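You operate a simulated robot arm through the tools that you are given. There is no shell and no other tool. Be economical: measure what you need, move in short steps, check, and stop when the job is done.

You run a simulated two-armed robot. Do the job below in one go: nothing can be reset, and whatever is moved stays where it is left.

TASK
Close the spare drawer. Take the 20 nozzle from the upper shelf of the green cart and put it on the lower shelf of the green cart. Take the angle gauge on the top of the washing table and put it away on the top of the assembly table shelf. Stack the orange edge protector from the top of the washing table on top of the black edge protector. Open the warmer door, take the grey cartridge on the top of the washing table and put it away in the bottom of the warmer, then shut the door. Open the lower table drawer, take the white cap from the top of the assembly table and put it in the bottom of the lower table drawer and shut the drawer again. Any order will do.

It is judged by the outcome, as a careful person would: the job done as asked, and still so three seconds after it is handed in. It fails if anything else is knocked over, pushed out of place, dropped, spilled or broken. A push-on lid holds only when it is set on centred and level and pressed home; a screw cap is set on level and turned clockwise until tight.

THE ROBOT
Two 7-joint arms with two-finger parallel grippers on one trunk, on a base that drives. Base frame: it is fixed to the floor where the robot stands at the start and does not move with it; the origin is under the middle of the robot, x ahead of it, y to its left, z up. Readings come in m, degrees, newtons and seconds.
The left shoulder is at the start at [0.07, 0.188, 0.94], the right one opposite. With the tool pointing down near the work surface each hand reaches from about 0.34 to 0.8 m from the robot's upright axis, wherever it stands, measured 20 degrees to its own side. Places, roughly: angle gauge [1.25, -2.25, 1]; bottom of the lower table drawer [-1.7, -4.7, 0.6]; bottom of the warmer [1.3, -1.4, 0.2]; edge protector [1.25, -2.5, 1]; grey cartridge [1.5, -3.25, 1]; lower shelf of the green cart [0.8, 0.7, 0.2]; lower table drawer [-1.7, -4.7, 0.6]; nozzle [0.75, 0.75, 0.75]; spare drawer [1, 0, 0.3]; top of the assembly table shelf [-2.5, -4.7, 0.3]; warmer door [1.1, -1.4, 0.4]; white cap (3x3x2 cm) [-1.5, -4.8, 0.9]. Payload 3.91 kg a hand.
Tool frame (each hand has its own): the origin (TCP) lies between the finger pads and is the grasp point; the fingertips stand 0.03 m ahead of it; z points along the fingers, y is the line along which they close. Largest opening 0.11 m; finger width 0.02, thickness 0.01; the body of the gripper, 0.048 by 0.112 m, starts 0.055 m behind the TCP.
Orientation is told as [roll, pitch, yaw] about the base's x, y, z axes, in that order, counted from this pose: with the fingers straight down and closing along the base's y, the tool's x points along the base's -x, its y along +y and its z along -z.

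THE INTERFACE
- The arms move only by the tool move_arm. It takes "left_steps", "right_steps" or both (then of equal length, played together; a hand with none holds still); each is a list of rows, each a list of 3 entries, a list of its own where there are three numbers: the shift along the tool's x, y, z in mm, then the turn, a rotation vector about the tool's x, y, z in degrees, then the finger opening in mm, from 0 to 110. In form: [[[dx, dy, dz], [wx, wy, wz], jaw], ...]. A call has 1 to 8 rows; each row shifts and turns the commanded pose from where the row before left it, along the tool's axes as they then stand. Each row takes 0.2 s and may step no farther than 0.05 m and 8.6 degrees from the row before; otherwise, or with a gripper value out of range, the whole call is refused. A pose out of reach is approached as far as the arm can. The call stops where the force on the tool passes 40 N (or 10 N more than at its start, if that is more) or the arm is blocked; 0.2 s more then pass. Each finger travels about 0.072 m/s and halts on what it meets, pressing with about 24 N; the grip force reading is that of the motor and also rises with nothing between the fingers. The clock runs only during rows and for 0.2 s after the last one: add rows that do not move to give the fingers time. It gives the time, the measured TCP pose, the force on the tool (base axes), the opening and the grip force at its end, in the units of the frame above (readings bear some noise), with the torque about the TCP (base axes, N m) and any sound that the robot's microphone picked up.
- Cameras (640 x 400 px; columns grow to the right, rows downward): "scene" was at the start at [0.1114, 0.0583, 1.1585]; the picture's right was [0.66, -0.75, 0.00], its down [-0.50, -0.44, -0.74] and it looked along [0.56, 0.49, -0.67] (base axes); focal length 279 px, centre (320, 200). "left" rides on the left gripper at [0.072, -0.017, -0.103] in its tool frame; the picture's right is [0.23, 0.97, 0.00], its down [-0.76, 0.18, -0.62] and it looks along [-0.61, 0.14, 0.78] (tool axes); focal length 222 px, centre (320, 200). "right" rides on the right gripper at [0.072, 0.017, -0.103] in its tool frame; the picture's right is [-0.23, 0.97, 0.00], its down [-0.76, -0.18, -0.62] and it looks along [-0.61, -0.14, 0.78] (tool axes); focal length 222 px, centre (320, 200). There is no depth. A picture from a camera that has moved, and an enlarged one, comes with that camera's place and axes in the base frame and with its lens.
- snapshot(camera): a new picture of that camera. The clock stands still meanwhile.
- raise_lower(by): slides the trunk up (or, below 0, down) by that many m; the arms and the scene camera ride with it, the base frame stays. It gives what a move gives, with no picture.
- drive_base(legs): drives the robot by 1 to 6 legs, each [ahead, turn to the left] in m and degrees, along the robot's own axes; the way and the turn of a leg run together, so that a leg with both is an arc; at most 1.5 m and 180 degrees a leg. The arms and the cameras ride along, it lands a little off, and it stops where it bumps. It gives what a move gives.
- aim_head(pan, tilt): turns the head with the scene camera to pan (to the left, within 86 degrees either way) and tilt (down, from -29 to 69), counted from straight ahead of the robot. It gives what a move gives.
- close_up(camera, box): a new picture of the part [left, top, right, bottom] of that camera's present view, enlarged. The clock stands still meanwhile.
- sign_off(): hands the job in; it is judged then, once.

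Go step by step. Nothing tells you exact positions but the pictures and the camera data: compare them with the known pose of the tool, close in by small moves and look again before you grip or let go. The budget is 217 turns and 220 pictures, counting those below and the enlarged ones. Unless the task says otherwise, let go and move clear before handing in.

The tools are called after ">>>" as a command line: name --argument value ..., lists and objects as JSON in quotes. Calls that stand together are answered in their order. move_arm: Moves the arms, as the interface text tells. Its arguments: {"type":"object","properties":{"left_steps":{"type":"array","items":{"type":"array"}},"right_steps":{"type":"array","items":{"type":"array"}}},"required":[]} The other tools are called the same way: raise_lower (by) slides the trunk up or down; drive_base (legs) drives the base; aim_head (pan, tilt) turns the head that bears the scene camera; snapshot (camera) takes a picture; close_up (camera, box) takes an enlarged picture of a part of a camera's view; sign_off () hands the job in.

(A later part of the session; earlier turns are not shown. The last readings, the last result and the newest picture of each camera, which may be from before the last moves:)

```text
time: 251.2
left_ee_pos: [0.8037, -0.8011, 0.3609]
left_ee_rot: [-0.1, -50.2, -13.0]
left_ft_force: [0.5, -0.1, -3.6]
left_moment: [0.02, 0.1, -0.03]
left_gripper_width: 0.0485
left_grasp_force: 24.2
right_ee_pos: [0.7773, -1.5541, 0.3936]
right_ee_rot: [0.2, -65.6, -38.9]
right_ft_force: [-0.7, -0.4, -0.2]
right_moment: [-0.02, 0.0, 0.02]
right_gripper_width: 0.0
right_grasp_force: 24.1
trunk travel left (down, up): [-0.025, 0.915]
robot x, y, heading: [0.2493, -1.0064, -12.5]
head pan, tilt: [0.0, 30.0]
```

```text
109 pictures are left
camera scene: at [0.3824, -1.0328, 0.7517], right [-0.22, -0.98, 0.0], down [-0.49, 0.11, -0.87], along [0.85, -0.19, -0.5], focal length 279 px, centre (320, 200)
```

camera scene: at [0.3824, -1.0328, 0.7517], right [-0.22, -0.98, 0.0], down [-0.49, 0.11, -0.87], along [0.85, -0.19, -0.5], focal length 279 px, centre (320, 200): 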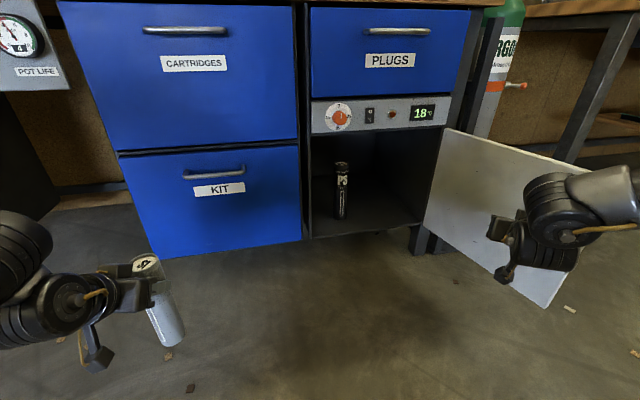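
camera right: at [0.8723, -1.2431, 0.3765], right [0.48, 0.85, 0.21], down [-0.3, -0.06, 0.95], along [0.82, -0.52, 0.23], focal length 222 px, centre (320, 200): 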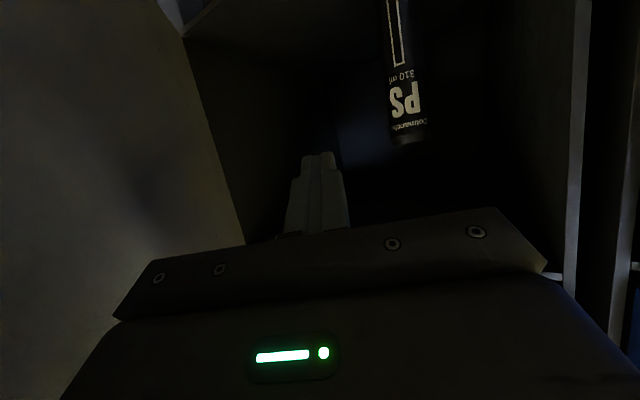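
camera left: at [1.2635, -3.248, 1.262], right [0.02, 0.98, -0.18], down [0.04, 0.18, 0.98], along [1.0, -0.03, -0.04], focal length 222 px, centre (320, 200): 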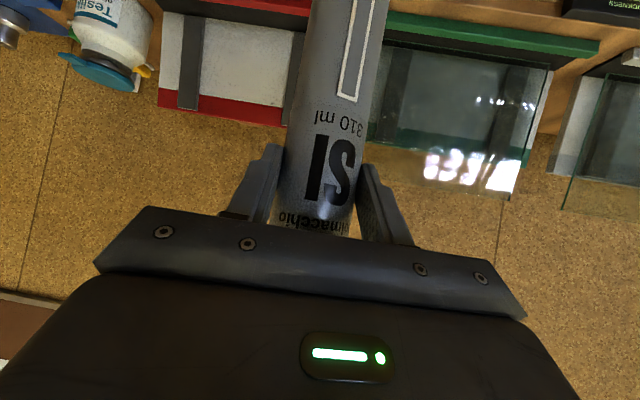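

Door is wide open; the warmer floor is z ≈ 0.2 and PS stands at ≈[1.23, -1.30]. I'll tuck the right arm in and then place the base at heading ≈ -35° for the left hand to insert the cartridge.

>>> move_arm --right_steps '[[[16, 23, -36], [0, 0, 0], 0], [[16, 23, -36], [0, 0, 0], 0], [[16, 23, -36], [0, 0, 0], 0], [[16, 23, -36], [0, 0, 0], 0], [[0, 23, -20], [0, 4, 0], 0], [[0, 23, -20], [0, 4, 0], 0]]'

>>> drive_base --legs '[[-0.1, -22.5], [0.12, 0]]'

>>> aim_head --pan 15 --tilt 30

>>> snapshot --camera "scene"

```text
time: 252.6
left_ee_pos: [0.8037, -0.8008, 0.3617]
left_ee_rot: [-0.1, -50.0, -12.9]
left_ft_force: [0.0, 0.2, -5.0]
left_moment: [0.04, 0.14, 0.0]
left_gripper_width: 0.0484
left_grasp_force: 24.1
right_ee_pos: [0.7215, -1.3219, 0.4224]
right_ee_rot: [0.1, -57.4, -38.9]
right_ft_force: [-0.1, 0.1, 0.5]
right_moment: [0.03, -0.01, -0.02]
right_gripper_width: 0.0
right_grasp_force: 23.8
right hand out of reach, approached as far as the arm can: row 3, 4
trunk travel left (down, up): [-0.025, 0.915]
robot x, y, heading: [0.2474, -1.0029, -12.6]
head pan, tilt: [0.0, 30.0]
```

```text
time: 255.0
left_ee_pos: [0.8451, -1.0595, 0.3619]
left_ee_rot: [-0.1, -50.1, -35.6]
left_ft_force: [1.1, 0.7, -4.9]
left_moment: [0.08, 0.05, -0.01]
left_gripper_width: 0.0487
left_grasp_force: 24.2
right_ee_pos: [0.5687, -1.511, 0.4212]
right_ee_rot: [0.2, -57.6, -61.6]
right_ft_force: [0.3, -0.2, -0.2]
right_moment: [-0.01, 0.0, 0.01]
right_gripper_width: 0.0001
right_grasp_force: 23.9
trunk travel left (down, up): [-0.025, 0.915]
robot x, y, heading: [0.2502, -1.0328, -35.3]
head pan, tilt: [0.0, 30.0]
```

```text
time: 255.8
left_ee_pos: [0.8449, -1.06, 0.3612]
left_ee_rot: [-0.1, -50.0, -35.6]
left_ft_force: [-1.4, -0.1, -5.3]
left_moment: [0.05, 0.06, 0.01]
left_gripper_width: 0.0487
left_grasp_force: 23.7
right_ee_pos: [0.5695, -1.5103, 0.4207]
right_ee_rot: [0.2, -57.5, -61.5]
right_ft_force: [-0.2, 0.8, -0.2]
right_moment: [-0.04, -0.06, -0.03]
right_gripper_width: 0.0003
right_grasp_force: 24.8
trunk travel left (down, up): [-0.025, 0.915]
robot x, y, heading: [0.252, -1.0368, -35.2]
head pan, tilt: [15.0, 30.0]
```

```text
108 pictures are left
camera scene: at [0.3772, -1.0909, 0.7517], right [-0.35, -0.94, 0.0], down [-0.47, 0.17, -0.87], along [0.81, -0.3, -0.5], focal length 279 px, centre (320, 200)
```

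scene: 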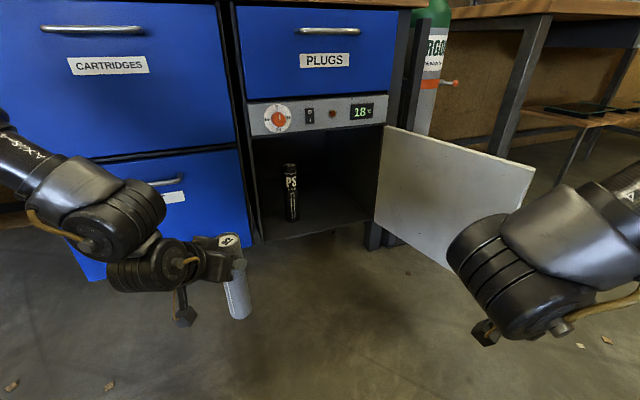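

I'll raise the right hand above door height, raise the trunk 5 cm, and turn to -42° then approach part-way.

>>> move_arm --right_steps '[[[-34, 0, -21], [0, 0, 0], 0], [[-34, 0, -21], [0, 0, 0], 0], [[-34, 0, -21], [0, 0, 0], 0], [[-34, 0, -21], [0, 0, 0], 0], [[-34, 0, -21], [0, 0, 0], 0]]'

>>> raise_lower --by 0.06

>>> drive_base --legs '[[0, -6.8], [0.12, 0]]'

>>> snapshot --camera "scene"

>>> snapshot --camera "left"

```text
time: 257.0
left_ee_pos: [0.8447, -1.0596, 0.3614]
left_ee_rot: [0.0, -50.1, -35.6]
left_ft_force: [0.1, 0.1, -3.8]
left_moment: [0.04, 0.08, 0.0]
left_gripper_width: 0.0486
left_grasp_force: 23.9
right_ee_pos: [0.5705, -1.5122, 0.6224]
right_ee_rot: [0.0, -57.5, -61.4]
right_ft_force: [1.0, 0.1, -0.6]
right_moment: [0.05, -0.01, 0.02]
right_gripper_width: 0.0
right_grasp_force: 23.6
trunk travel left (down, up): [-0.025, 0.915]
robot x, y, heading: [0.2524, -1.0339, -35.0]
head pan, tilt: [15.0, 30.0]
```

```text
time: 258.0
left_ee_pos: [0.8457, -1.0605, 0.4197]
left_ee_rot: [-0.1, -50.0, -35.7]
left_ft_force: [0.3, 0.2, -5.0]
left_moment: [0.09, 0.11, -0.02]
left_gripper_width: 0.0483
left_grasp_force: 23.5
right_ee_pos: [0.5709, -1.5131, 0.6798]
right_ee_rot: [0.0, -57.5, -61.5]
right_ft_force: [-0.2, 0.5, -0.7]
right_moment: [0.05, 0.01, -0.01]
right_gripper_width: 0.0
right_grasp_force: 24.3
trunk travel left (down, up): [-0.085, 0.855]
robot x, y, heading: [0.2536, -1.0321, -35.2]
head pan, tilt: [15.0, 30.0]
```

```text
time: 259.8
left_ee_pos: [0.9285, -1.2109, 0.4213]
left_ee_rot: [-0.2, -50.1, -42.5]
left_ft_force: [0.4, 0.4, -5.2]
left_moment: [0.04, 0.03, -0.02]
left_gripper_width: 0.0483
left_grasp_force: 23.9
right_ee_pos: [0.6005, -1.6287, 0.6816]
right_ee_rot: [0.1, -57.5, -68.4]
right_ft_force: [0.5, 0.2, 0.8]
right_moment: [0.01, -0.01, 0.02]
right_gripper_width: 0.0
right_grasp_force: 24.0
trunk travel left (down, up): [-0.085, 0.855]
robot x, y, heading: [0.3419, -1.116, -42.4]
head pan, tilt: [15.0, 30.0]
```

```text
107 pictures are left
camera scene: at [0.459, -1.1865, 0.8117], right [-0.45, -0.89, 0.0], down [-0.45, 0.23, -0.87], along [0.77, -0.39, -0.5], focal length 279 px, centre (320, 200)
```

scene: 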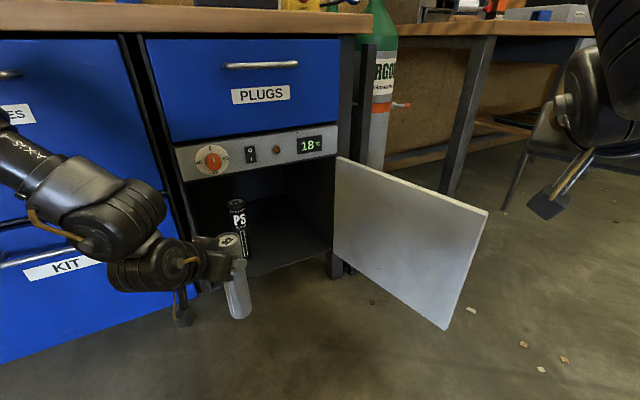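

```text
106 pictures are left
camera left: at [0.8232, -1.1388, 0.4305], right [0.55, 0.82, -0.17], down [0.13, 0.12, 0.98], along [0.82, -0.56, -0.04], focal length 222 px, centre (320, 200)
```

left: 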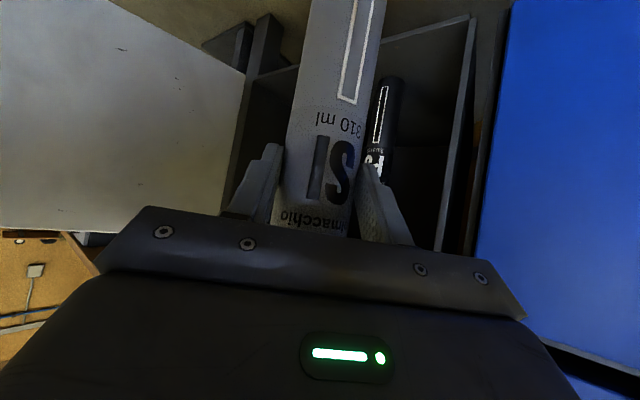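

Approach: small turn and drive 0.13 m, then look from both cameras to refine floor height and clearances.

>>> drive_base --legs '[[0, -1.5], [0.14, 0]]'

>>> snapshot --camera "scene"

>>> snapshot --camera "left"

```text
time: 261.5
left_ee_pos: [1.0246, -1.3212, 0.4215]
left_ee_rot: [0.0, -50.0, -44.1]
left_ft_force: [-0.4, -0.1, -3.5]
left_moment: [0.07, 0.06, 0.05]
left_gripper_width: 0.0485
left_grasp_force: 23.8
right_ee_pos: [0.687, -1.7295, 0.681]
right_ee_rot: [0.2, -57.6, -69.9]
right_ft_force: [0.7, -0.7, 0.8]
right_moment: [0.01, 0.01, 0.01]
right_gripper_width: 0.0002
right_grasp_force: 23.0
trunk travel left (down, up): [-0.085, 0.855]
robot x, y, heading: [0.4399, -1.2114, -43.6]
head pan, tilt: [15.0, 30.0]
```

```text
105 pictures are left
camera scene: at [0.5564, -1.2844, 0.8117], right [-0.48, -0.88, 0.0], down [-0.44, 0.24, -0.87], along [0.76, -0.41, -0.5], focal length 279 px, centre (320, 200)
```

scene: 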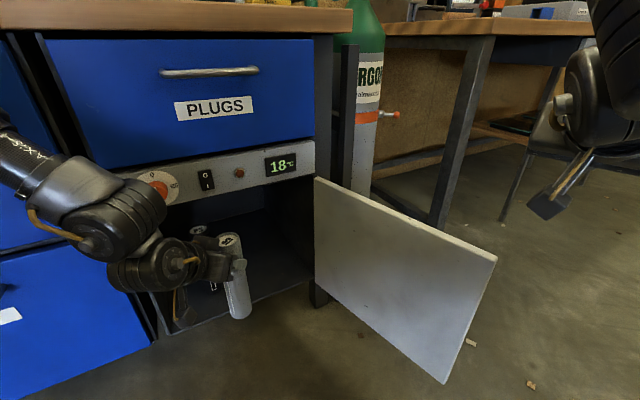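

```text
104 pictures are left
camera left: at [0.9218, -1.2464, 0.4305], right [0.57, 0.8, -0.17], down [0.13, 0.12, 0.98], along [0.81, -0.59, -0.04], focal length 222 px, centre (320, 200)
```

left: 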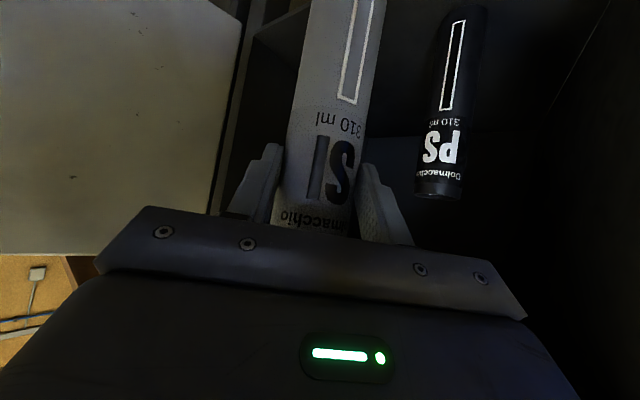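

PS is at ≈[1.20, -1.29], floor ≈ 0.17. Lower by 6 cm, then insert along the hand direction.

>>> raise_lower --by -0.06

>>> move_arm --left_steps '[[[-24.4, 0, 29.1], [0, 0, 0], 30], [[-24.4, 0, 29.1], [0, 0, 0], 30], [[-24.4, 0, 29.1], [0, 0, 0], 30], [[0, 0, 0], [0, 0, 0], 30]]'

>>> snapshot --camera "scene"

>>> snapshot --camera "left"

```text
time: 262.5
left_ee_pos: [1.0249, -1.3215, 0.3612]
left_ee_rot: [-0.1, -50.2, -44.2]
left_ft_force: [-0.2, -0.6, -4.3]
left_moment: [0.07, 0.07, 0.0]
left_gripper_width: 0.0487
left_grasp_force: 24.3
right_ee_pos: [0.6871, -1.7292, 0.6198]
right_ee_rot: [0.3, -57.6, -69.9]
right_ft_force: [-0.5, -0.5, -0.1]
right_moment: [0.01, -0.01, 0.02]
right_gripper_width: 0.0
right_grasp_force: 23.8
trunk travel left (down, up): [-0.025, 0.915]
robot x, y, heading: [0.4429, -1.2113, -43.5]
head pan, tilt: [15.0, 30.0]
```

```text
time: 263.5
left_ee_pos: [1.1062, -1.3991, 0.3608]
left_ee_rot: [0.0, -50.0, -44.1]
left_ft_force: [-0.2, 0.3, -4.9]
left_moment: [0.05, 0.11, 0.03]
left_gripper_width: 0.0482
left_grasp_force: 24.0
right_ee_pos: [0.6878, -1.7292, 0.6203]
right_ee_rot: [0.1, -57.5, -69.9]
right_ft_force: [0.3, -0.3, -0.5]
right_moment: [0.03, 0.06, -0.01]
right_gripper_width: 0.0
right_grasp_force: 24.1
trunk travel left (down, up): [-0.025, 0.915]
robot x, y, heading: [0.4407, -1.2094, -43.5]
head pan, tilt: [15.0, 30.0]
```

```text
103 pictures are left
camera scene: at [0.5564, -1.2844, 0.7517], right [-0.48, -0.88, 0.0], down [-0.44, 0.24, -0.87], along [0.76, -0.41, -0.5], focal length 279 px, centre (320, 200)
```

scene: 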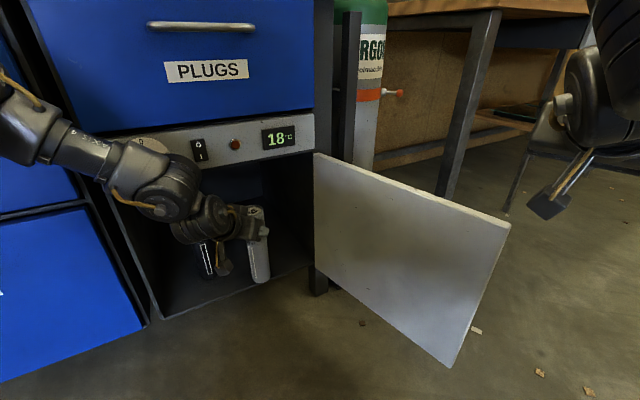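

```text
102 pictures are left
camera left: at [1.0048, -1.3237, 0.3708], right [0.57, 0.8, -0.17], down [0.13, 0.12, 0.98], along [0.81, -0.59, -0.04], focal length 222 px, centre (320, 200)
```

left: 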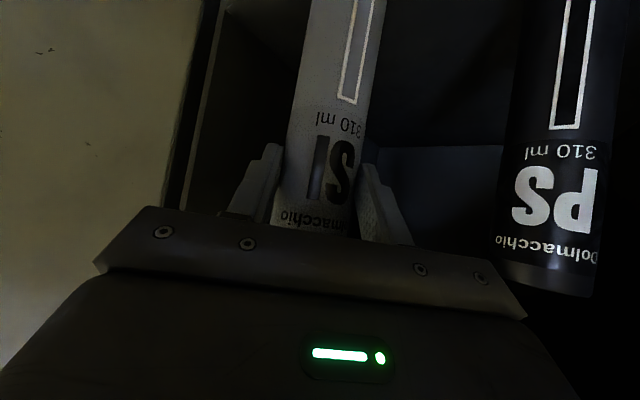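

Clear on all sides; continue 7 cm deeper.

>>> move_arm --left_steps '[[[-24.4, 0, 29.1], [0, 0, 0], 30], [[-22, 0, 26], [0, 0, 0], 30], [[0, 0, 0], [0, 0, 0], 30]]'

>>> snapshot --camera "scene"

>>> snapshot --camera "left"

```text
time: 264.3
left_ee_pos: [1.1561, -1.4505, 0.3634]
left_ee_rot: [0.1, -50.1, -44.5]
left_ft_force: [0.8, 0.1, -3.0]
left_moment: [0.08, 0.05, 0.0]
left_gripper_width: 0.0482
left_grasp_force: 24.0
right_ee_pos: [0.6841, -1.7284, 0.6217]
right_ee_rot: [0.5, -57.6, -70.3]
right_ft_force: [0.4, -1.2, 0.3]
right_moment: [-0.02, 0.02, -0.01]
right_gripper_width: 0.0001
right_grasp_force: 23.9
trunk travel left (down, up): [-0.025, 0.915]
robot x, y, heading: [0.4389, -1.2103, -43.4]
head pan, tilt: [15.0, 30.0]
```

```text
101 pictures are left
camera scene: at [0.5535, -1.283, 0.752], right [-0.48, -0.88, 0.0], down [-0.44, 0.24, -0.87], along [0.76, -0.41, -0.5], focal length 279 px, centre (320, 200)
```

scene: 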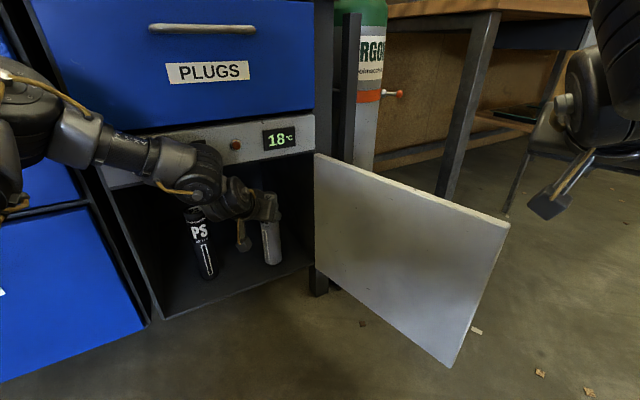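

```text
100 pictures are left
camera left: at [1.0535, -1.3748, 0.3727], right [0.58, 0.8, -0.17], down [0.13, 0.12, 0.98], along [0.81, -0.59, -0.04], focal length 222 px, centre (320, 200)
```

left: 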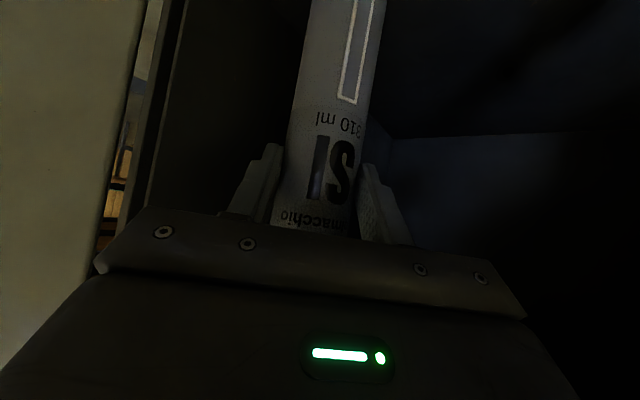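

Inside; now lower gently to the floor.

>>> move_arm --left_steps '[[[3.1, 0, 2.6], [0, 0, 0], 30], [[3.1, 0, 2.6], [0, 0, 0], 30], [[3.1, 0, 2.6], [0, 0, 0], 30], [[0, 0, 0], [0, 0, 0], 30]]'

>>> close_up --camera "scene" --box '[120, 120, 340, 320]'

```text
time: 265.3
left_ee_pos: [1.1555, -1.4552, 0.356]
left_ee_rot: [0.7, -50.4, -44.8]
left_ft_force: [-0.4, 0.0, -4.8]
left_moment: [0.05, 0.09, -0.03]
left_gripper_width: 0.0484
left_grasp_force: 23.8
right_ee_pos: [0.6825, -1.7311, 0.6219]
right_ee_rot: [1.0, -57.5, -70.7]
right_ft_force: [-0.4, -0.5, -0.1]
right_moment: [0.02, -0.01, -0.01]
right_gripper_width: 0.0
right_grasp_force: 24.5
trunk travel left (down, up): [-0.025, 0.915]
robot x, y, heading: [0.4422, -1.2129, -43.8]
head pan, tilt: [15.0, 30.0]
```

```text
2.00 times, centred on (230, 220) of scene
camera zoom: at [0.5505, -1.2864, 0.7528], right [-0.48, -0.88, -0.01], down [-0.43, 0.24, -0.87], along [0.76, -0.42, -0.49], focal length 558 px, centre (500, 160)
```

zoom: 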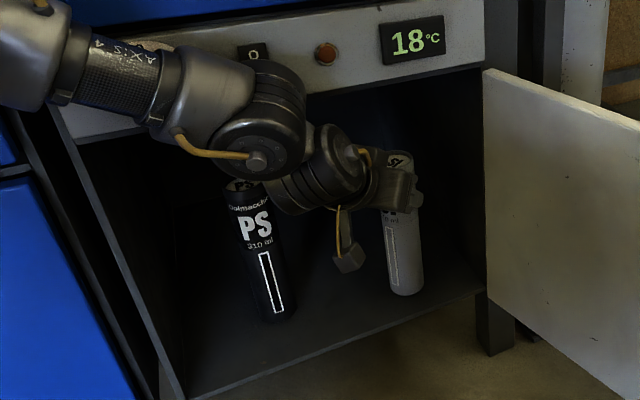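

The wrist link is nearly against the warmer's panel, so I back out 4 cm first, then lower and set it down; I'll push it deeper afterwards with a flatter hand.

>>> move_arm --left_steps '[[[13, 0, -15.5], [0, 0, 0], 30], [[13, 0, -15.5], [0, 0, 0], 30], [[0, 0, 0], [0, 0, 0], 30]]'

>>> close_up --camera "scene" --box '[120, 120, 340, 320]'

```text
time: 266.1
left_ee_pos: [1.1288, -1.4235, 0.3525]
left_ee_rot: [0.3, -50.4, -44.2]
left_ft_force: [6.9, 1.3, 18.8]
left_moment: [0.11, -1.19, 0.06]
left_gripper_width: 0.0488
left_grasp_force: 23.4
right_ee_pos: [0.6829, -1.7295, 0.6223]
right_ee_rot: [0.4, -57.7, -70.3]
right_ft_force: [0.4, 0.1, -0.4]
right_moment: [-0.01, 0.01, -0.01]
right_gripper_width: 0.0
right_grasp_force: 23.1
trunk travel left (down, up): [-0.025, 0.915]
robot x, y, heading: [0.441, -1.2089, -43.4]
head pan, tilt: [15.0, 30.0]
```

```text
2.00 times, centred on (230, 220) of scene
camera zoom: at [0.5545, -1.284, 0.7522], right [-0.48, -0.88, 0.0], down [-0.44, 0.24, -0.87], along [0.76, -0.41, -0.5], focal length 558 px, centre (500, 160)
```

zoom: 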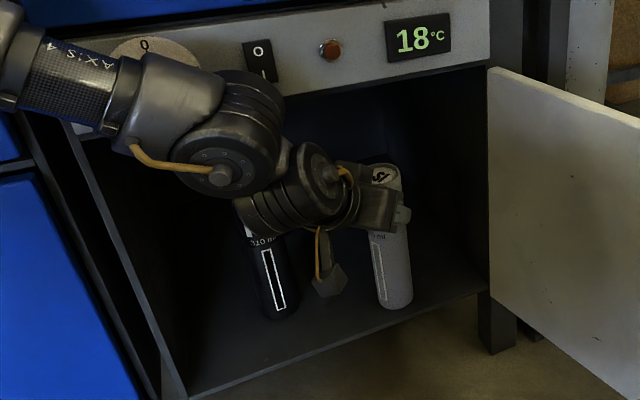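

It already rests on the floor (force 19 N). Ease up, release and withdraw.

>>> move_arm --left_steps '[[[-1.2, 0, -1], [0, 0, 0], 30], [[0, 0, 0], [0, 0, 0], 50], [[0, 0, 0], [0, 0, 0], 70], [[0, 0, 0], [0, 0, 0], 85], [[19, 0, -23], [0, 0, 0], 85], [[19, 0, -23], [0, 0, 0], 85], [[19, 0, -23], [0, 0, 0], 85], [[19, 0, -23], [0, 0, 0], 85]]'

>>> snapshot --camera "left"

>>> close_up --camera "scene" --box '[120, 120, 340, 320]'

```text
time: 267.9
left_ee_pos: [1.0428, -1.3401, 0.3519]
left_ee_rot: [0.0, -50.2, -44.1]
left_ft_force: [0.5, -0.4, -0.3]
left_moment: [-0.02, -0.01, 0.03]
left_gripper_width: 0.085
left_grasp_force: 0.2
right_ee_pos: [0.6867, -1.7295, 0.6208]
right_ee_rot: [0.2, -57.6, -70.0]
right_ft_force: [0.2, 0.7, 0.3]
right_moment: [0.0, -0.01, 0.01]
right_gripper_width: 0.0
right_grasp_force: 23.7
trunk travel left (down, up): [-0.025, 0.915]
robot x, y, heading: [0.4422, -1.212, -43.7]
head pan, tilt: [15.0, 30.0]
```

```text
97 pictures are left
camera left: at [0.9399, -1.2657, 0.3614], right [0.57, 0.8, -0.17], down [0.13, 0.12, 0.98], along [0.81, -0.59, -0.04], focal length 222 px, centre (320, 200)
```

left: 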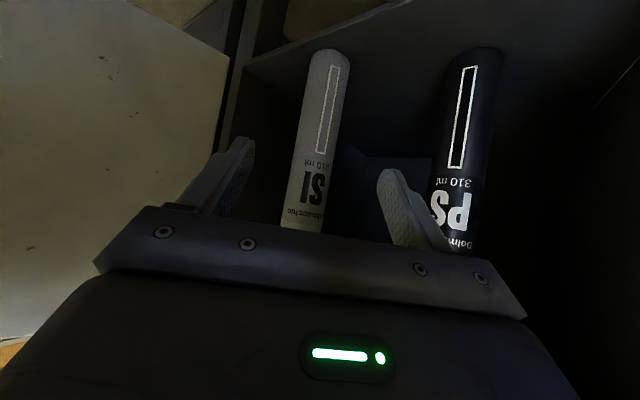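

```text
2.00 times, centred on (230, 220) of scene
camera zoom: at [0.5558, -1.2846, 0.7518], right [-0.48, -0.88, 0.0], down [-0.44, 0.24, -0.87], along [0.76, -0.41, -0.5], focal length 558 px, centre (500, 160)
```

zoom: 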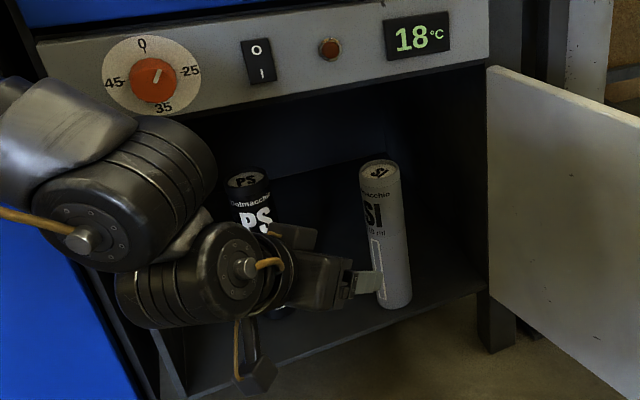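

It stands well. I'll lower the hand, set the fingers 36 mm apart so they cradle the cartridge low down, and move up to contact.

>>> move_arm --left_steps '[[[22.2, 0, 18.7], [0, 0, 0], 36], [[22.2, 0, 18.7], [0, 0, 0], 36], [[22.2, 0, 18.7], [0, 0, 0], 36], [[-24, 0, 28.7], [0, 0, 0], 36], [[-24, 0, 28.7], [0, 0, 0], 36], [[0, 0, 0], [0, 0, 0], 36]]'

>>> snapshot --camera "left"

>>> close_up --camera "scene" --box '[120, 120, 340, 320]'

```text
time: 269.3
left_ee_pos: [1.0961, -1.3902, 0.2672]
left_ee_rot: [0.1, -50.4, -44.2]
left_ft_force: [0.5, -1.2, -0.7]
left_moment: [0.01, 0.01, -0.01]
left_gripper_width: 0.0359
left_grasp_force: 0.1
right_ee_pos: [0.6829, -1.7276, 0.6239]
right_ee_rot: [0.5, -57.7, -70.3]
right_ft_force: [0.3, -0.5, 0.2]
right_moment: [0.01, -0.02, -0.01]
right_gripper_width: 0.0
right_grasp_force: 23.6
trunk travel left (down, up): [-0.025, 0.915]
robot x, y, heading: [0.4424, -1.2074, -43.4]
head pan, tilt: [15.0, 30.0]
```

```text
95 pictures are left
camera left: at [0.9927, -1.3142, 0.2766], right [0.57, 0.8, -0.17], down [0.13, 0.12, 0.98], along [0.81, -0.59, -0.03], focal length 222 px, centre (320, 200)
```

left: 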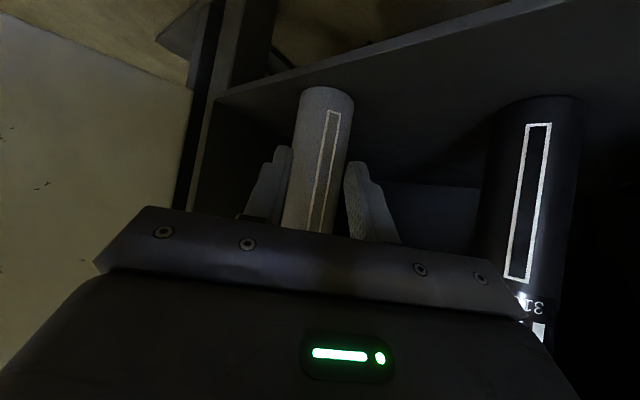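

```text
2.00 times, centred on (230, 220) of scene
camera zoom: at [0.5529, -1.2822, 0.7525], right [-0.48, -0.88, 0.0], down [-0.44, 0.24, -0.87], along [0.76, -0.41, -0.5], focal length 558 px, centre (500, 160)
```

zoom: 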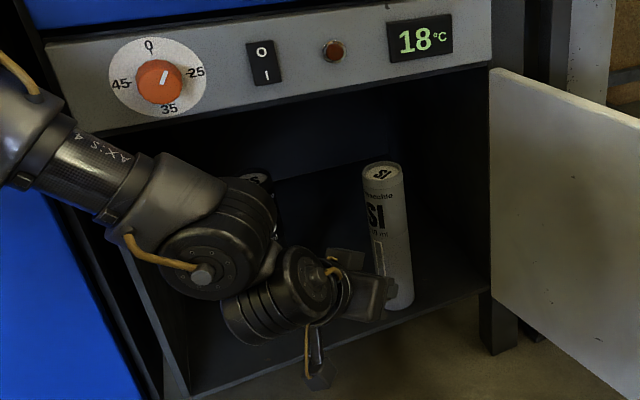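

Cradled. Push slowly 6.5 cm along the hand direction.

>>> move_arm --left_steps '[[[-7, 0, 8.4], [0, 0, 0], 36], [[-7, 0, 8.4], [0, 0, 0], 36], [[-7, 0, 8.4], [0, 0, 0], 36], [[-7, 0, 8.4], [0, 0, 0], 36], [[-7, 0, 8.4], [0, 0, 0], 36], [[-7, 0, 8.4], [0, 0, 0], 36]]'

>>> snapshot --camera "left"

>>> close_up --camera "scene" --box '[120, 120, 340, 320]'

```text
time: 270.7
left_ee_pos: [1.1432, -1.4395, 0.2653]
left_ee_rot: [0.2, -50.1, -44.4]
left_ft_force: [0.2, 0.5, -0.5]
left_moment: [-0.01, 0.03, -0.02]
left_gripper_width: 0.0367
left_grasp_force: 0.7
right_ee_pos: [0.6861, -1.7282, 0.6218]
right_ee_rot: [0.4, -57.5, -70.2]
right_ft_force: [0.1, 0.1, -0.1]
right_moment: [0.02, 0.02, 0.0]
right_gripper_width: 0.0
right_grasp_force: 24.1
trunk travel left (down, up): [-0.025, 0.915]
robot x, y, heading: [0.4445, -1.2085, -43.5]
head pan, tilt: [15.0, 30.0]
```

```text
93 pictures are left
camera left: at [1.0405, -1.3629, 0.2754], right [0.58, 0.8, -0.17], down [0.13, 0.12, 0.98], along [0.81, -0.59, -0.04], focal length 222 px, centre (320, 200)
```

left: 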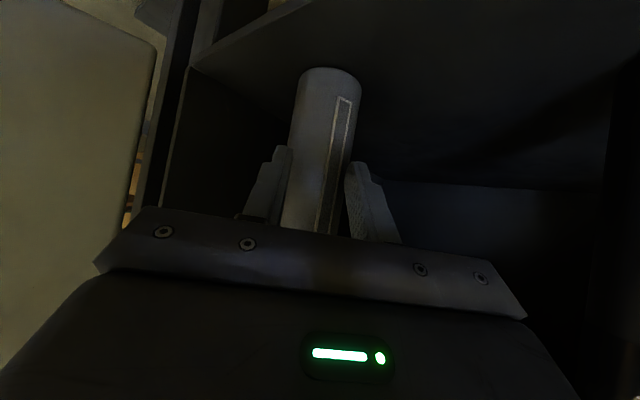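

```text
2.00 times, centred on (230, 220) of scene
camera zoom: at [0.5544, -1.2838, 0.752], right [-0.48, -0.88, 0.0], down [-0.44, 0.24, -0.87], along [0.76, -0.41, -0.5], focal length 558 px, centre (500, 160)
```

zoom: 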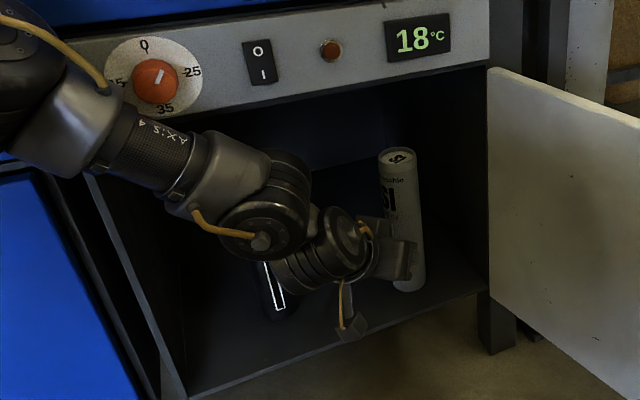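

Two more small steps, then withdraw fully.

>>> move_arm --left_steps '[[[-7, 0, 8.4], [0, 0, 0], 36], [[-7, 0, 8.4], [0, 0, 0], 36], [[12, 0, -14.3], [0, 0, 0], 36], [[25, 0, -30], [0, 0, 0], 36], [[25, 0, -30], [0, 0, 0], 36], [[25, 0, -30], [0, 0, 0], 36], [[25, 0, -30], [0, 0, 0], 36], [[25, 0, -30], [0, 0, 0], 36]]'

>>> drive_base --legs '[[-0.3, 0]]'

>>> snapshot --camera "scene"

```text
time: 272.5
left_ee_pos: [1.0055, -1.2984, 0.2701]
left_ee_rot: [0.1, -50.1, -44.1]
left_ft_force: [0.5, -0.7, 0.5]
left_moment: [0.02, -0.05, 0.0]
left_gripper_width: 0.0358
left_grasp_force: 0.0
left hand out of reach, approached as far as the arm can: row 2
right_ee_pos: [0.6863, -1.7309, 0.6216]
right_ee_rot: [0.2, -57.5, -70.1]
right_ft_force: [-0.5, 0.4, 0.6]
right_moment: [0.02, -0.04, -0.05]
right_gripper_width: 0.0
right_grasp_force: 23.8
trunk travel left (down, up): [-0.025, 0.915]
robot x, y, heading: [0.4417, -1.2107, -43.7]
head pan, tilt: [15.0, 30.0]
```

```text
time: 274.5
left_ee_pos: [0.793, -1.0972, 0.2695]
left_ee_rot: [0.0, -50.1, -44.6]
left_ft_force: [-0.1, -1.1, 0.8]
left_moment: [-0.02, -0.01, 0.02]
left_gripper_width: 0.036
left_grasp_force: 0.0
right_ee_pos: [0.4688, -1.5273, 0.62]
right_ee_rot: [0.3, -57.5, -70.5]
right_ft_force: [-0.6, -0.4, -0.8]
right_moment: [0.02, -0.03, 0.02]
right_gripper_width: 0.0002
right_grasp_force: 24.0
trunk travel left (down, up): [-0.025, 0.915]
robot x, y, heading: [0.2304, -1.0048, -44.2]
head pan, tilt: [15.0, 30.0]
```

```text
91 pictures are left
camera scene: at [0.3443, -1.0796, 0.7518], right [-0.49, -0.87, 0.0], down [-0.44, 0.24, -0.87], along [0.76, -0.42, -0.5], focal length 279 px, centre (320, 200)
```

scene: 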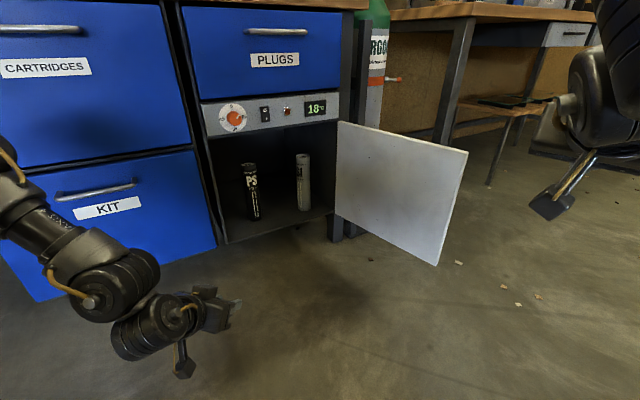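

The grey cartridge stands inside the warmer, safe from the door. Now to close: raise the left hand above door height, and reposition so the right hand can sweep the door shut from its outer side.

>>> move_arm --left_steps '[[[-34.5, 0, -29], [0, 0, 0], 36], [[-34.5, 0, -29], [0, 0, 0], 36], [[-34.5, 0, -29], [0, 0, 0], 36], [[-34.5, 0, -29], [0, 0, 0], 36], [[-34.5, 0, -29], [0, 0, 0], 36], [[-34.5, 0, -29], [0, 0, 0], 36], [[-34.5, 0, -29], [0, 0, 0], 36], [[-34.5, 0, -29], [0, 0, 0], 36]]'

>>> drive_base --legs '[[-0.25, 0], [0, -46], [0.62, 0], [0, 55]]'

>>> aim_head --pan 10 --tilt 35

>>> snapshot --camera "scene"

```text
time: 276.3
left_ee_pos: [0.8089, -1.103, 0.6259]
left_ee_rot: [0.0, -50.0, -44.7]
left_ft_force: [-0.1, -0.5, 0.5]
left_moment: [0.0, 0.0, 0.03]
left_gripper_width: 0.0361
left_grasp_force: 0.0
left hand out of reach, approached as far as the arm can: row 1, 2
right_ee_pos: [0.4692, -1.528, 0.6213]
right_ee_rot: [0.2, -57.5, -70.5]
right_ft_force: [-0.1, -0.4, -0.7]
right_moment: [0.02, 0.0, 0.01]
right_gripper_width: 0.0002
right_grasp_force: 24.1
trunk travel left (down, up): [-0.025, 0.915]
robot x, y, heading: [0.2312, -1.0035, -44.0]
head pan, tilt: [15.0, 30.0]
```

```text
time: 285.7
left_ee_pos: [0.6321, -1.4514, 0.6257]
left_ee_rot: [0.0, -50.1, -35.9]
left_ft_force: [0.9, 0.6, 1.1]
left_moment: [0.0, -0.01, 0.0]
left_gripper_width: 0.0364
left_grasp_force: 0.1
right_ee_pos: [0.3606, -1.9228, 0.6214]
right_ee_rot: [0.2, -57.5, -61.8]
right_ft_force: [-0.5, 0.0, 0.2]
right_moment: [0.05, 0.02, -0.03]
right_gripper_width: 0.0
right_grasp_force: 23.8
trunk travel left (down, up): [-0.025, 0.915]
robot x, y, heading: [0.0445, -1.4406, -35.7]
head pan, tilt: [15.0, 30.0]
```

```text
time: 286.4
left_ee_pos: [0.6321, -1.451, 0.6258]
left_ee_rot: [0.0, -50.2, -35.9]
left_ft_force: [-0.3, -0.1, -0.1]
left_moment: [-0.03, -0.02, 0.02]
left_gripper_width: 0.0361
left_grasp_force: 0.0
right_ee_pos: [0.3585, -1.922, 0.6218]
right_ee_rot: [0.2, -57.5, -61.9]
right_ft_force: [0.3, -0.3, 0.3]
right_moment: [-0.03, 0.0, 0.0]
right_gripper_width: 0.0
right_grasp_force: 23.9
trunk travel left (down, up): [-0.025, 0.915]
robot x, y, heading: [0.0437, -1.4402, -35.6]
head pan, tilt: [10.0, 35.0]
```

```text
90 pictures are left
camera scene: at [0.165, -1.504, 0.7441], right [-0.43, -0.9, 0.0], down [-0.52, 0.25, -0.82], along [0.74, -0.35, -0.57], focal length 279 px, centre (320, 200)
```

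scene: 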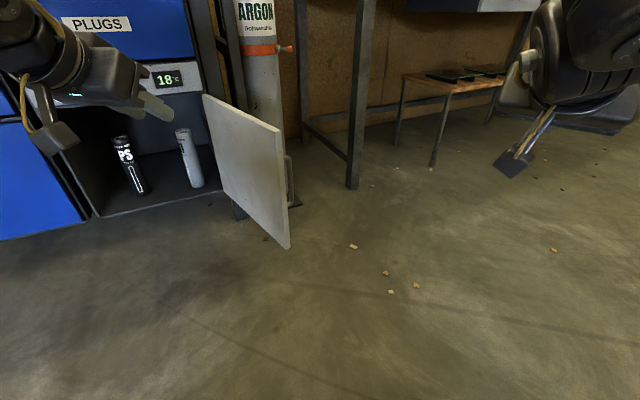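

>>> move_arm --right_steps '[[[38.8, 0, 24.7], [0, 0, 0], 0], [[38.8, 0, 24.7], [0, 0, 0], 0], [[38.8, 0, 24.7], [0, 0, 0], 0], [[38.8, 0, 24.7], [0, 0, 0], 0], [[38.8, 0, 24.7], [0, 0, 0], 0], [[-21.5, 0, 33.7], [0, 0, 0], 0], [[-21.5, 0, 33.7], [0, 0, 0], 0]]'

>>> drive_base --legs '[[0.2, 0], [0, 30]]'

>>> snapshot --camera "scene"

```text
time: 288.0
left_ee_pos: [0.6311, -1.4518, 0.6268]
left_ee_rot: [0.0, -50.1, -36.1]
left_ft_force: [-0.5, 0.2, -0.4]
left_moment: [-0.06, -0.01, 0.0]
left_gripper_width: 0.0358
left_grasp_force: 0.0
right_ee_pos: [0.4006, -1.9919, 0.3897]
right_ee_rot: [0.1, -57.5, -61.8]
right_ft_force: [0.6, 0.6, -0.5]
right_moment: [0.0, 0.03, 0.0]
right_gripper_width: 0.0
right_grasp_force: 24.4
trunk travel left (down, up): [-0.025, 0.915]
robot x, y, heading: [0.0445, -1.438, -35.5]
head pan, tilt: [10.0, 35.0]
```

```text
time: 291.0
left_ee_pos: [0.7234, -1.2728, 0.6251]
left_ee_rot: [0.0, -50.1, -6.0]
left_ft_force: [0.4, 0.4, -0.7]
left_moment: [0.02, 0.02, -0.01]
left_gripper_width: 0.0359
left_grasp_force: 0.1
right_ee_pos: [0.7921, -1.8582, 0.3919]
right_ee_rot: [0.1, -57.5, -31.9]
right_ft_force: [0.1, -0.2, 0.0]
right_moment: [0.0, 0.0, 0.02]
right_gripper_width: 0.0
right_grasp_force: 23.6
trunk travel left (down, up): [-0.025, 0.915]
robot x, y, heading: [0.2107, -1.5599, -5.5]
head pan, tilt: [10.0, 35.0]
```

```text
89 pictures are left
camera scene: at [0.3463, -1.5515, 0.744], right [0.08, -1.0, 0.0], down [-0.57, -0.04, -0.82], along [0.82, 0.06, -0.57], focal length 279 px, centre (320, 200)
```

scene: 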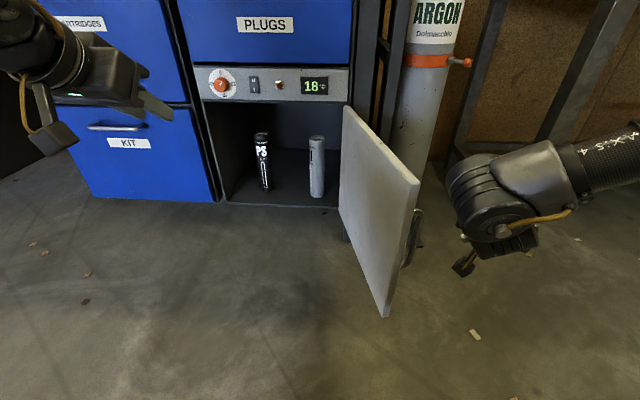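

The hand is on the door's outer side. Sweep left.

>>> drive_base --legs '[[0, 34]]'

>>> aim_head --pan -30 --tilt 35

>>> snapshot --camera "scene"

```text
time: 293.1
left_ee_pos: [0.4756, -1.0355, 0.6249]
left_ee_rot: [0.0, -50.2, 28.2]
left_ft_force: [0.6, 0.4, 0.2]
left_moment: [-0.01, 0.01, 0.01]
left_gripper_width: 0.036
left_grasp_force: 0.0
right_ee_pos: [0.8609, -1.4791, 0.3901]
right_ee_rot: [0.1, -57.4, 2.4]
right_ft_force: [0.5, 0.8, 0.1]
right_moment: [0.01, 0.0, 0.01]
right_gripper_width: 0.0
right_grasp_force: 23.8
trunk travel left (down, up): [-0.025, 0.915]
robot x, y, heading: [0.2106, -1.5576, 28.6]
head pan, tilt: [10.0, 35.0]
```

```text
time: 294.1
left_ee_pos: [0.4759, -1.0335, 0.626]
left_ee_rot: [0.0, -50.1, 28.2]
left_ft_force: [-0.2, 0.2, -0.5]
left_moment: [0.0, -0.03, 0.03]
left_gripper_width: 0.0361
left_grasp_force: 0.1
right_ee_pos: [0.8615, -1.4776, 0.3903]
right_ee_rot: [0.1, -57.5, 2.5]
right_ft_force: [-0.3, -0.1, -0.6]
right_moment: [0.0, 0.01, 0.01]
right_gripper_width: 0.0
right_grasp_force: 24.2
trunk travel left (down, up): [-0.025, 0.915]
robot x, y, heading: [0.2098, -1.5582, 29.0]
head pan, tilt: [-30.0, 35.0]
```

```text
88 pictures are left
camera scene: at [0.3406, -1.5316, 0.744], right [-0.02, -1.0, 0.0], down [-0.57, 0.01, -0.82], along [0.82, -0.02, -0.57], focal length 279 px, centre (320, 200)
```

scene: 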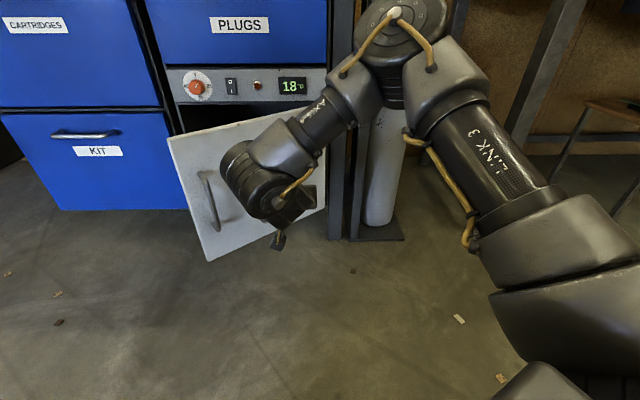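

Door is around 45°. Push it further by driving forward.

>>> drive_base --legs '[[0.17, 0]]'

>>> snapshot --camera "scene"

```text
time: 295.6
left_ee_pos: [0.6218, -0.9543, 0.6258]
left_ee_rot: [0.0, -50.1, 28.1]
left_ft_force: [0.0, 0.3, 0.6]
left_moment: [0.02, 0.0, -0.01]
left_gripper_width: 0.0357
left_grasp_force: 0.0
right_ee_pos: [1.0086, -1.3996, 0.3907]
right_ee_rot: [0.3, -57.5, 2.3]
right_ft_force: [0.7, 0.0, 0.2]
right_moment: [-0.03, 0.0, 0.01]
right_gripper_width: 0.0001
right_grasp_force: 24.3
trunk travel left (down, up): [-0.025, 0.915]
robot x, y, heading: [0.3525, -1.4767, 28.7]
head pan, tilt: [-30.0, 35.0]
```

```text
87 pictures are left
camera scene: at [0.4868, -1.4518, 0.744], right [-0.02, -1.0, 0.0], down [-0.57, 0.01, -0.82], along [0.82, -0.02, -0.57], focal length 279 px, centre (320, 200)
```

scene: 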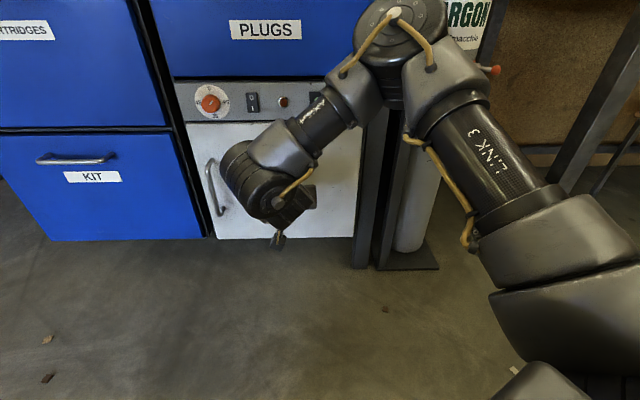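

Nearly shut. Press it home with the arm.

>>> move_arm --right_steps '[[[-10.7, 0, 16.9], [0, 0, 0], 0], [[-10.7, 0, 16.9], [0, 0, 0], 0], [[-10.7, 0, 16.9], [0, 0, 0], 0], [[-8, 0, 12.6], [0, 0, 0], 0], [[-8, 0, 12.6], [0, 0, 0], 0]]'

>>> snapshot --camera "scene"

```text
time: 296.4
left_ee_pos: [0.6221, -0.9545, 0.6248]
left_ee_rot: [-0.1, -50.1, 28.1]
left_ft_force: [-1.0, -0.4, -1.1]
left_moment: [0.01, 0.0, 0.02]
left_gripper_width: 0.0358
left_grasp_force: 0.1
right_ee_pos: [1.0634, -1.3969, 0.3901]
right_ee_rot: [-0.3, -57.0, 3.0]
right_ft_force: [-1.6, -0.2, 0.4]
right_moment: [0.01, -0.03, 0.0]
right_gripper_width: 0.0002
right_grasp_force: 24.0
trunk travel left (down, up): [-0.025, 0.915]
robot x, y, heading: [0.3585, -1.4754, 28.8]
head pan, tilt: [-30.0, 35.0]
stopped in row 4 (right hand): the force on the tool passed its limit at 68 N (the readings are from after the stop); the commanded pose is now the measured one
```

```text
86 pictures are left
camera scene: at [0.4859, -1.4522, 0.7443], right [-0.03, -1.0, 0.0], down [-0.57, 0.01, -0.82], along [0.82, -0.02, -0.57], focal length 279 px, centre (320, 200)
```

scene: 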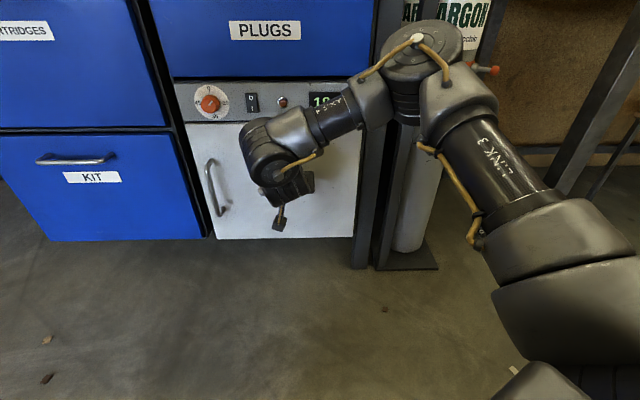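

Warmer is shut. Now the angle gauge: back away, raise the trunk and drive to the washing table again.

>>> drive_base --legs '[[-0.3, 0]]'

>>> raise_lower --by 0.4

>>> raise_lower --by 0.38

>>> drive_base --legs '[[0, -119], [0.68, 0], [0, 90], [0.5, 0]]'

>>> aim_head --pan 10 --tilt 45

>>> snapshot --camera "scene"

```text
time: 298.5
left_ee_pos: [0.3587, -1.0989, 0.6244]
left_ee_rot: [0.0, -50.1, 27.9]
left_ft_force: [0.1, 0.2, 0.9]
left_moment: [-0.01, -0.03, -0.03]
left_gripper_width: 0.0358
left_grasp_force: 0.0
right_ee_pos: [0.7959, -1.5425, 0.3874]
right_ee_rot: [-0.3, -56.9, 2.7]
right_ft_force: [-0.6, 0.1, 0.5]
right_moment: [0.01, 0.0, 0.01]
right_gripper_width: 0.0
right_grasp_force: 23.8
trunk travel left (down, up): [-0.025, 0.915]
robot x, y, heading: [0.0931, -1.6214, 28.5]
head pan, tilt: [-30.0, 35.0]
```

```text
time: 302.3
left_ee_pos: [0.3595, -1.1004, 1.0243]
left_ee_rot: [0.0, -50.0, 28.0]
left_ft_force: [0.2, -0.1, -0.2]
left_moment: [0.02, 0.0, 0.0]
left_gripper_width: 0.036
left_grasp_force: 0.1
right_ee_pos: [0.7964, -1.5432, 0.7881]
right_ee_rot: [-0.4, -56.8, 2.7]
right_ft_force: [0.7, 0.4, 0.5]
right_moment: [0.04, -0.01, -0.03]
right_gripper_width: 0.0
right_grasp_force: 23.6
trunk travel left (down, up): [-0.425, 0.515]
robot x, y, heading: [0.0924, -1.6185, 28.5]
head pan, tilt: [-30.0, 35.0]
```

```text
time: 306.0
left_ee_pos: [0.3583, -1.0988, 1.4045]
left_ee_rot: [0.0, -50.1, 27.8]
left_ft_force: [-0.5, -0.5, -0.7]
left_moment: [-0.01, -0.04, -0.02]
left_gripper_width: 0.036
left_grasp_force: 0.0
right_ee_pos: [0.797, -1.5429, 1.1685]
right_ee_rot: [-0.3, -56.9, 2.7]
right_ft_force: [-0.5, -0.3, 0.4]
right_moment: [-0.01, -0.03, 0.01]
right_gripper_width: 0.0001
right_grasp_force: 23.9
trunk travel left (down, up): [-0.805, 0.135]
robot x, y, heading: [0.089, -1.6185, 28.4]
head pan, tilt: [-30.0, 35.0]
```

```text
time: 320.8
left_ee_pos: [1.1058, -1.986, 1.4053]
left_ee_rot: [0.0, -50.1, -2.4]
left_ft_force: [0.3, 0.4, -0.3]
left_moment: [0.01, 0.03, 0.02]
left_gripper_width: 0.0359
left_grasp_force: 0.1
right_ee_pos: [1.2616, -2.59, 1.1683]
right_ee_rot: [-0.2, -57.0, -27.6]
right_ft_force: [0.0, -0.5, -0.4]
right_moment: [0.03, -0.01, -0.01]
right_gripper_width: 0.0
right_grasp_force: 23.6
trunk travel left (down, up): [-0.805, 0.135]
robot x, y, heading: [0.6114, -2.2978, -2.0]
head pan, tilt: [-30.0, 35.0]
```

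```text
time: 321.9
left_ee_pos: [1.1072, -1.9867, 1.4061]
left_ee_rot: [0.0, -50.2, -2.4]
left_ft_force: [-0.7, -0.1, 0.0]
left_moment: [-0.01, 0.01, 0.01]
left_gripper_width: 0.036
left_grasp_force: 0.0
right_ee_pos: [1.2616, -2.5899, 1.168]
right_ee_rot: [-0.1, -56.9, -27.5]
right_ft_force: [-0.7, 0.9, -0.2]
right_moment: [-0.01, -0.01, -0.02]
right_gripper_width: 0.0
right_grasp_force: 23.7
trunk travel left (down, up): [-0.805, 0.135]
robot x, y, heading: [0.6126, -2.3006, -1.8]
head pan, tilt: [10.0, 45.0]
```

```text
85 pictures are left
camera scene: at [0.7417, -2.2885, 1.5093], right [0.14, -0.99, 0.0], down [-0.7, -0.1, -0.71], along [0.7, 0.1, -0.71], focal length 279 px, centre (320, 200)
```

scene: 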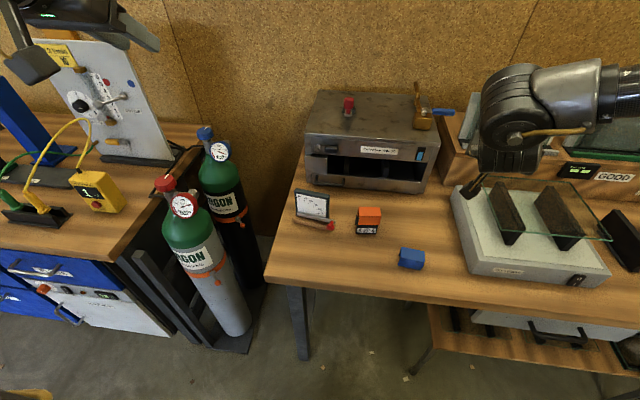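

>>> close_up --camera "scene" --box '[275, 175, 395, 250]'

>>> close_up --camera "scene" --box '[0, 230, 200, 355]'

```text
5.33 times, centred on (335, 212) of scene
camera zoom: at [0.7417, -2.2885, 1.5093], right [0.14, -0.99, 0.0], down [-0.7, -0.1, -0.71], along [0.7, 0.1, -0.71], focal length 1488 px, centre (240, 133)
```

zoom: 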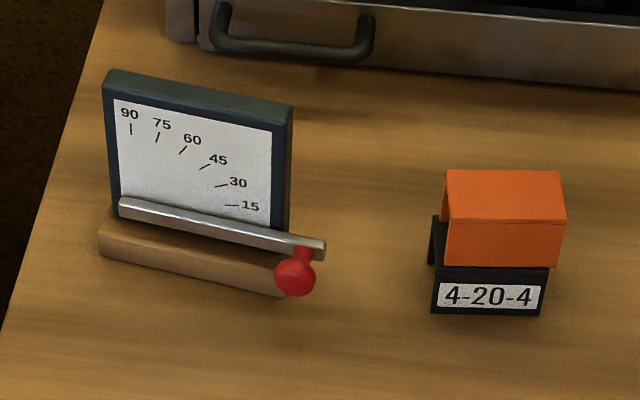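

```text
3.20 times, centred on (100, 292) of scene
camera zoom: at [0.7417, -2.2885, 1.5093], right [0.14, -0.99, 0.0], down [-0.7, -0.1, -0.71], along [0.7, 0.1, -0.71], focal length 893 px, centre (1024, -96)
```

zoom: 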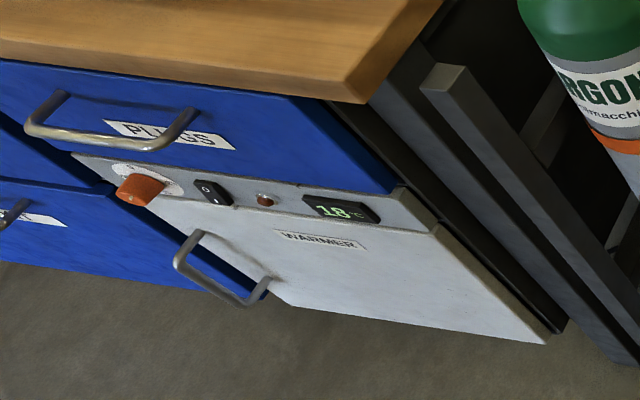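

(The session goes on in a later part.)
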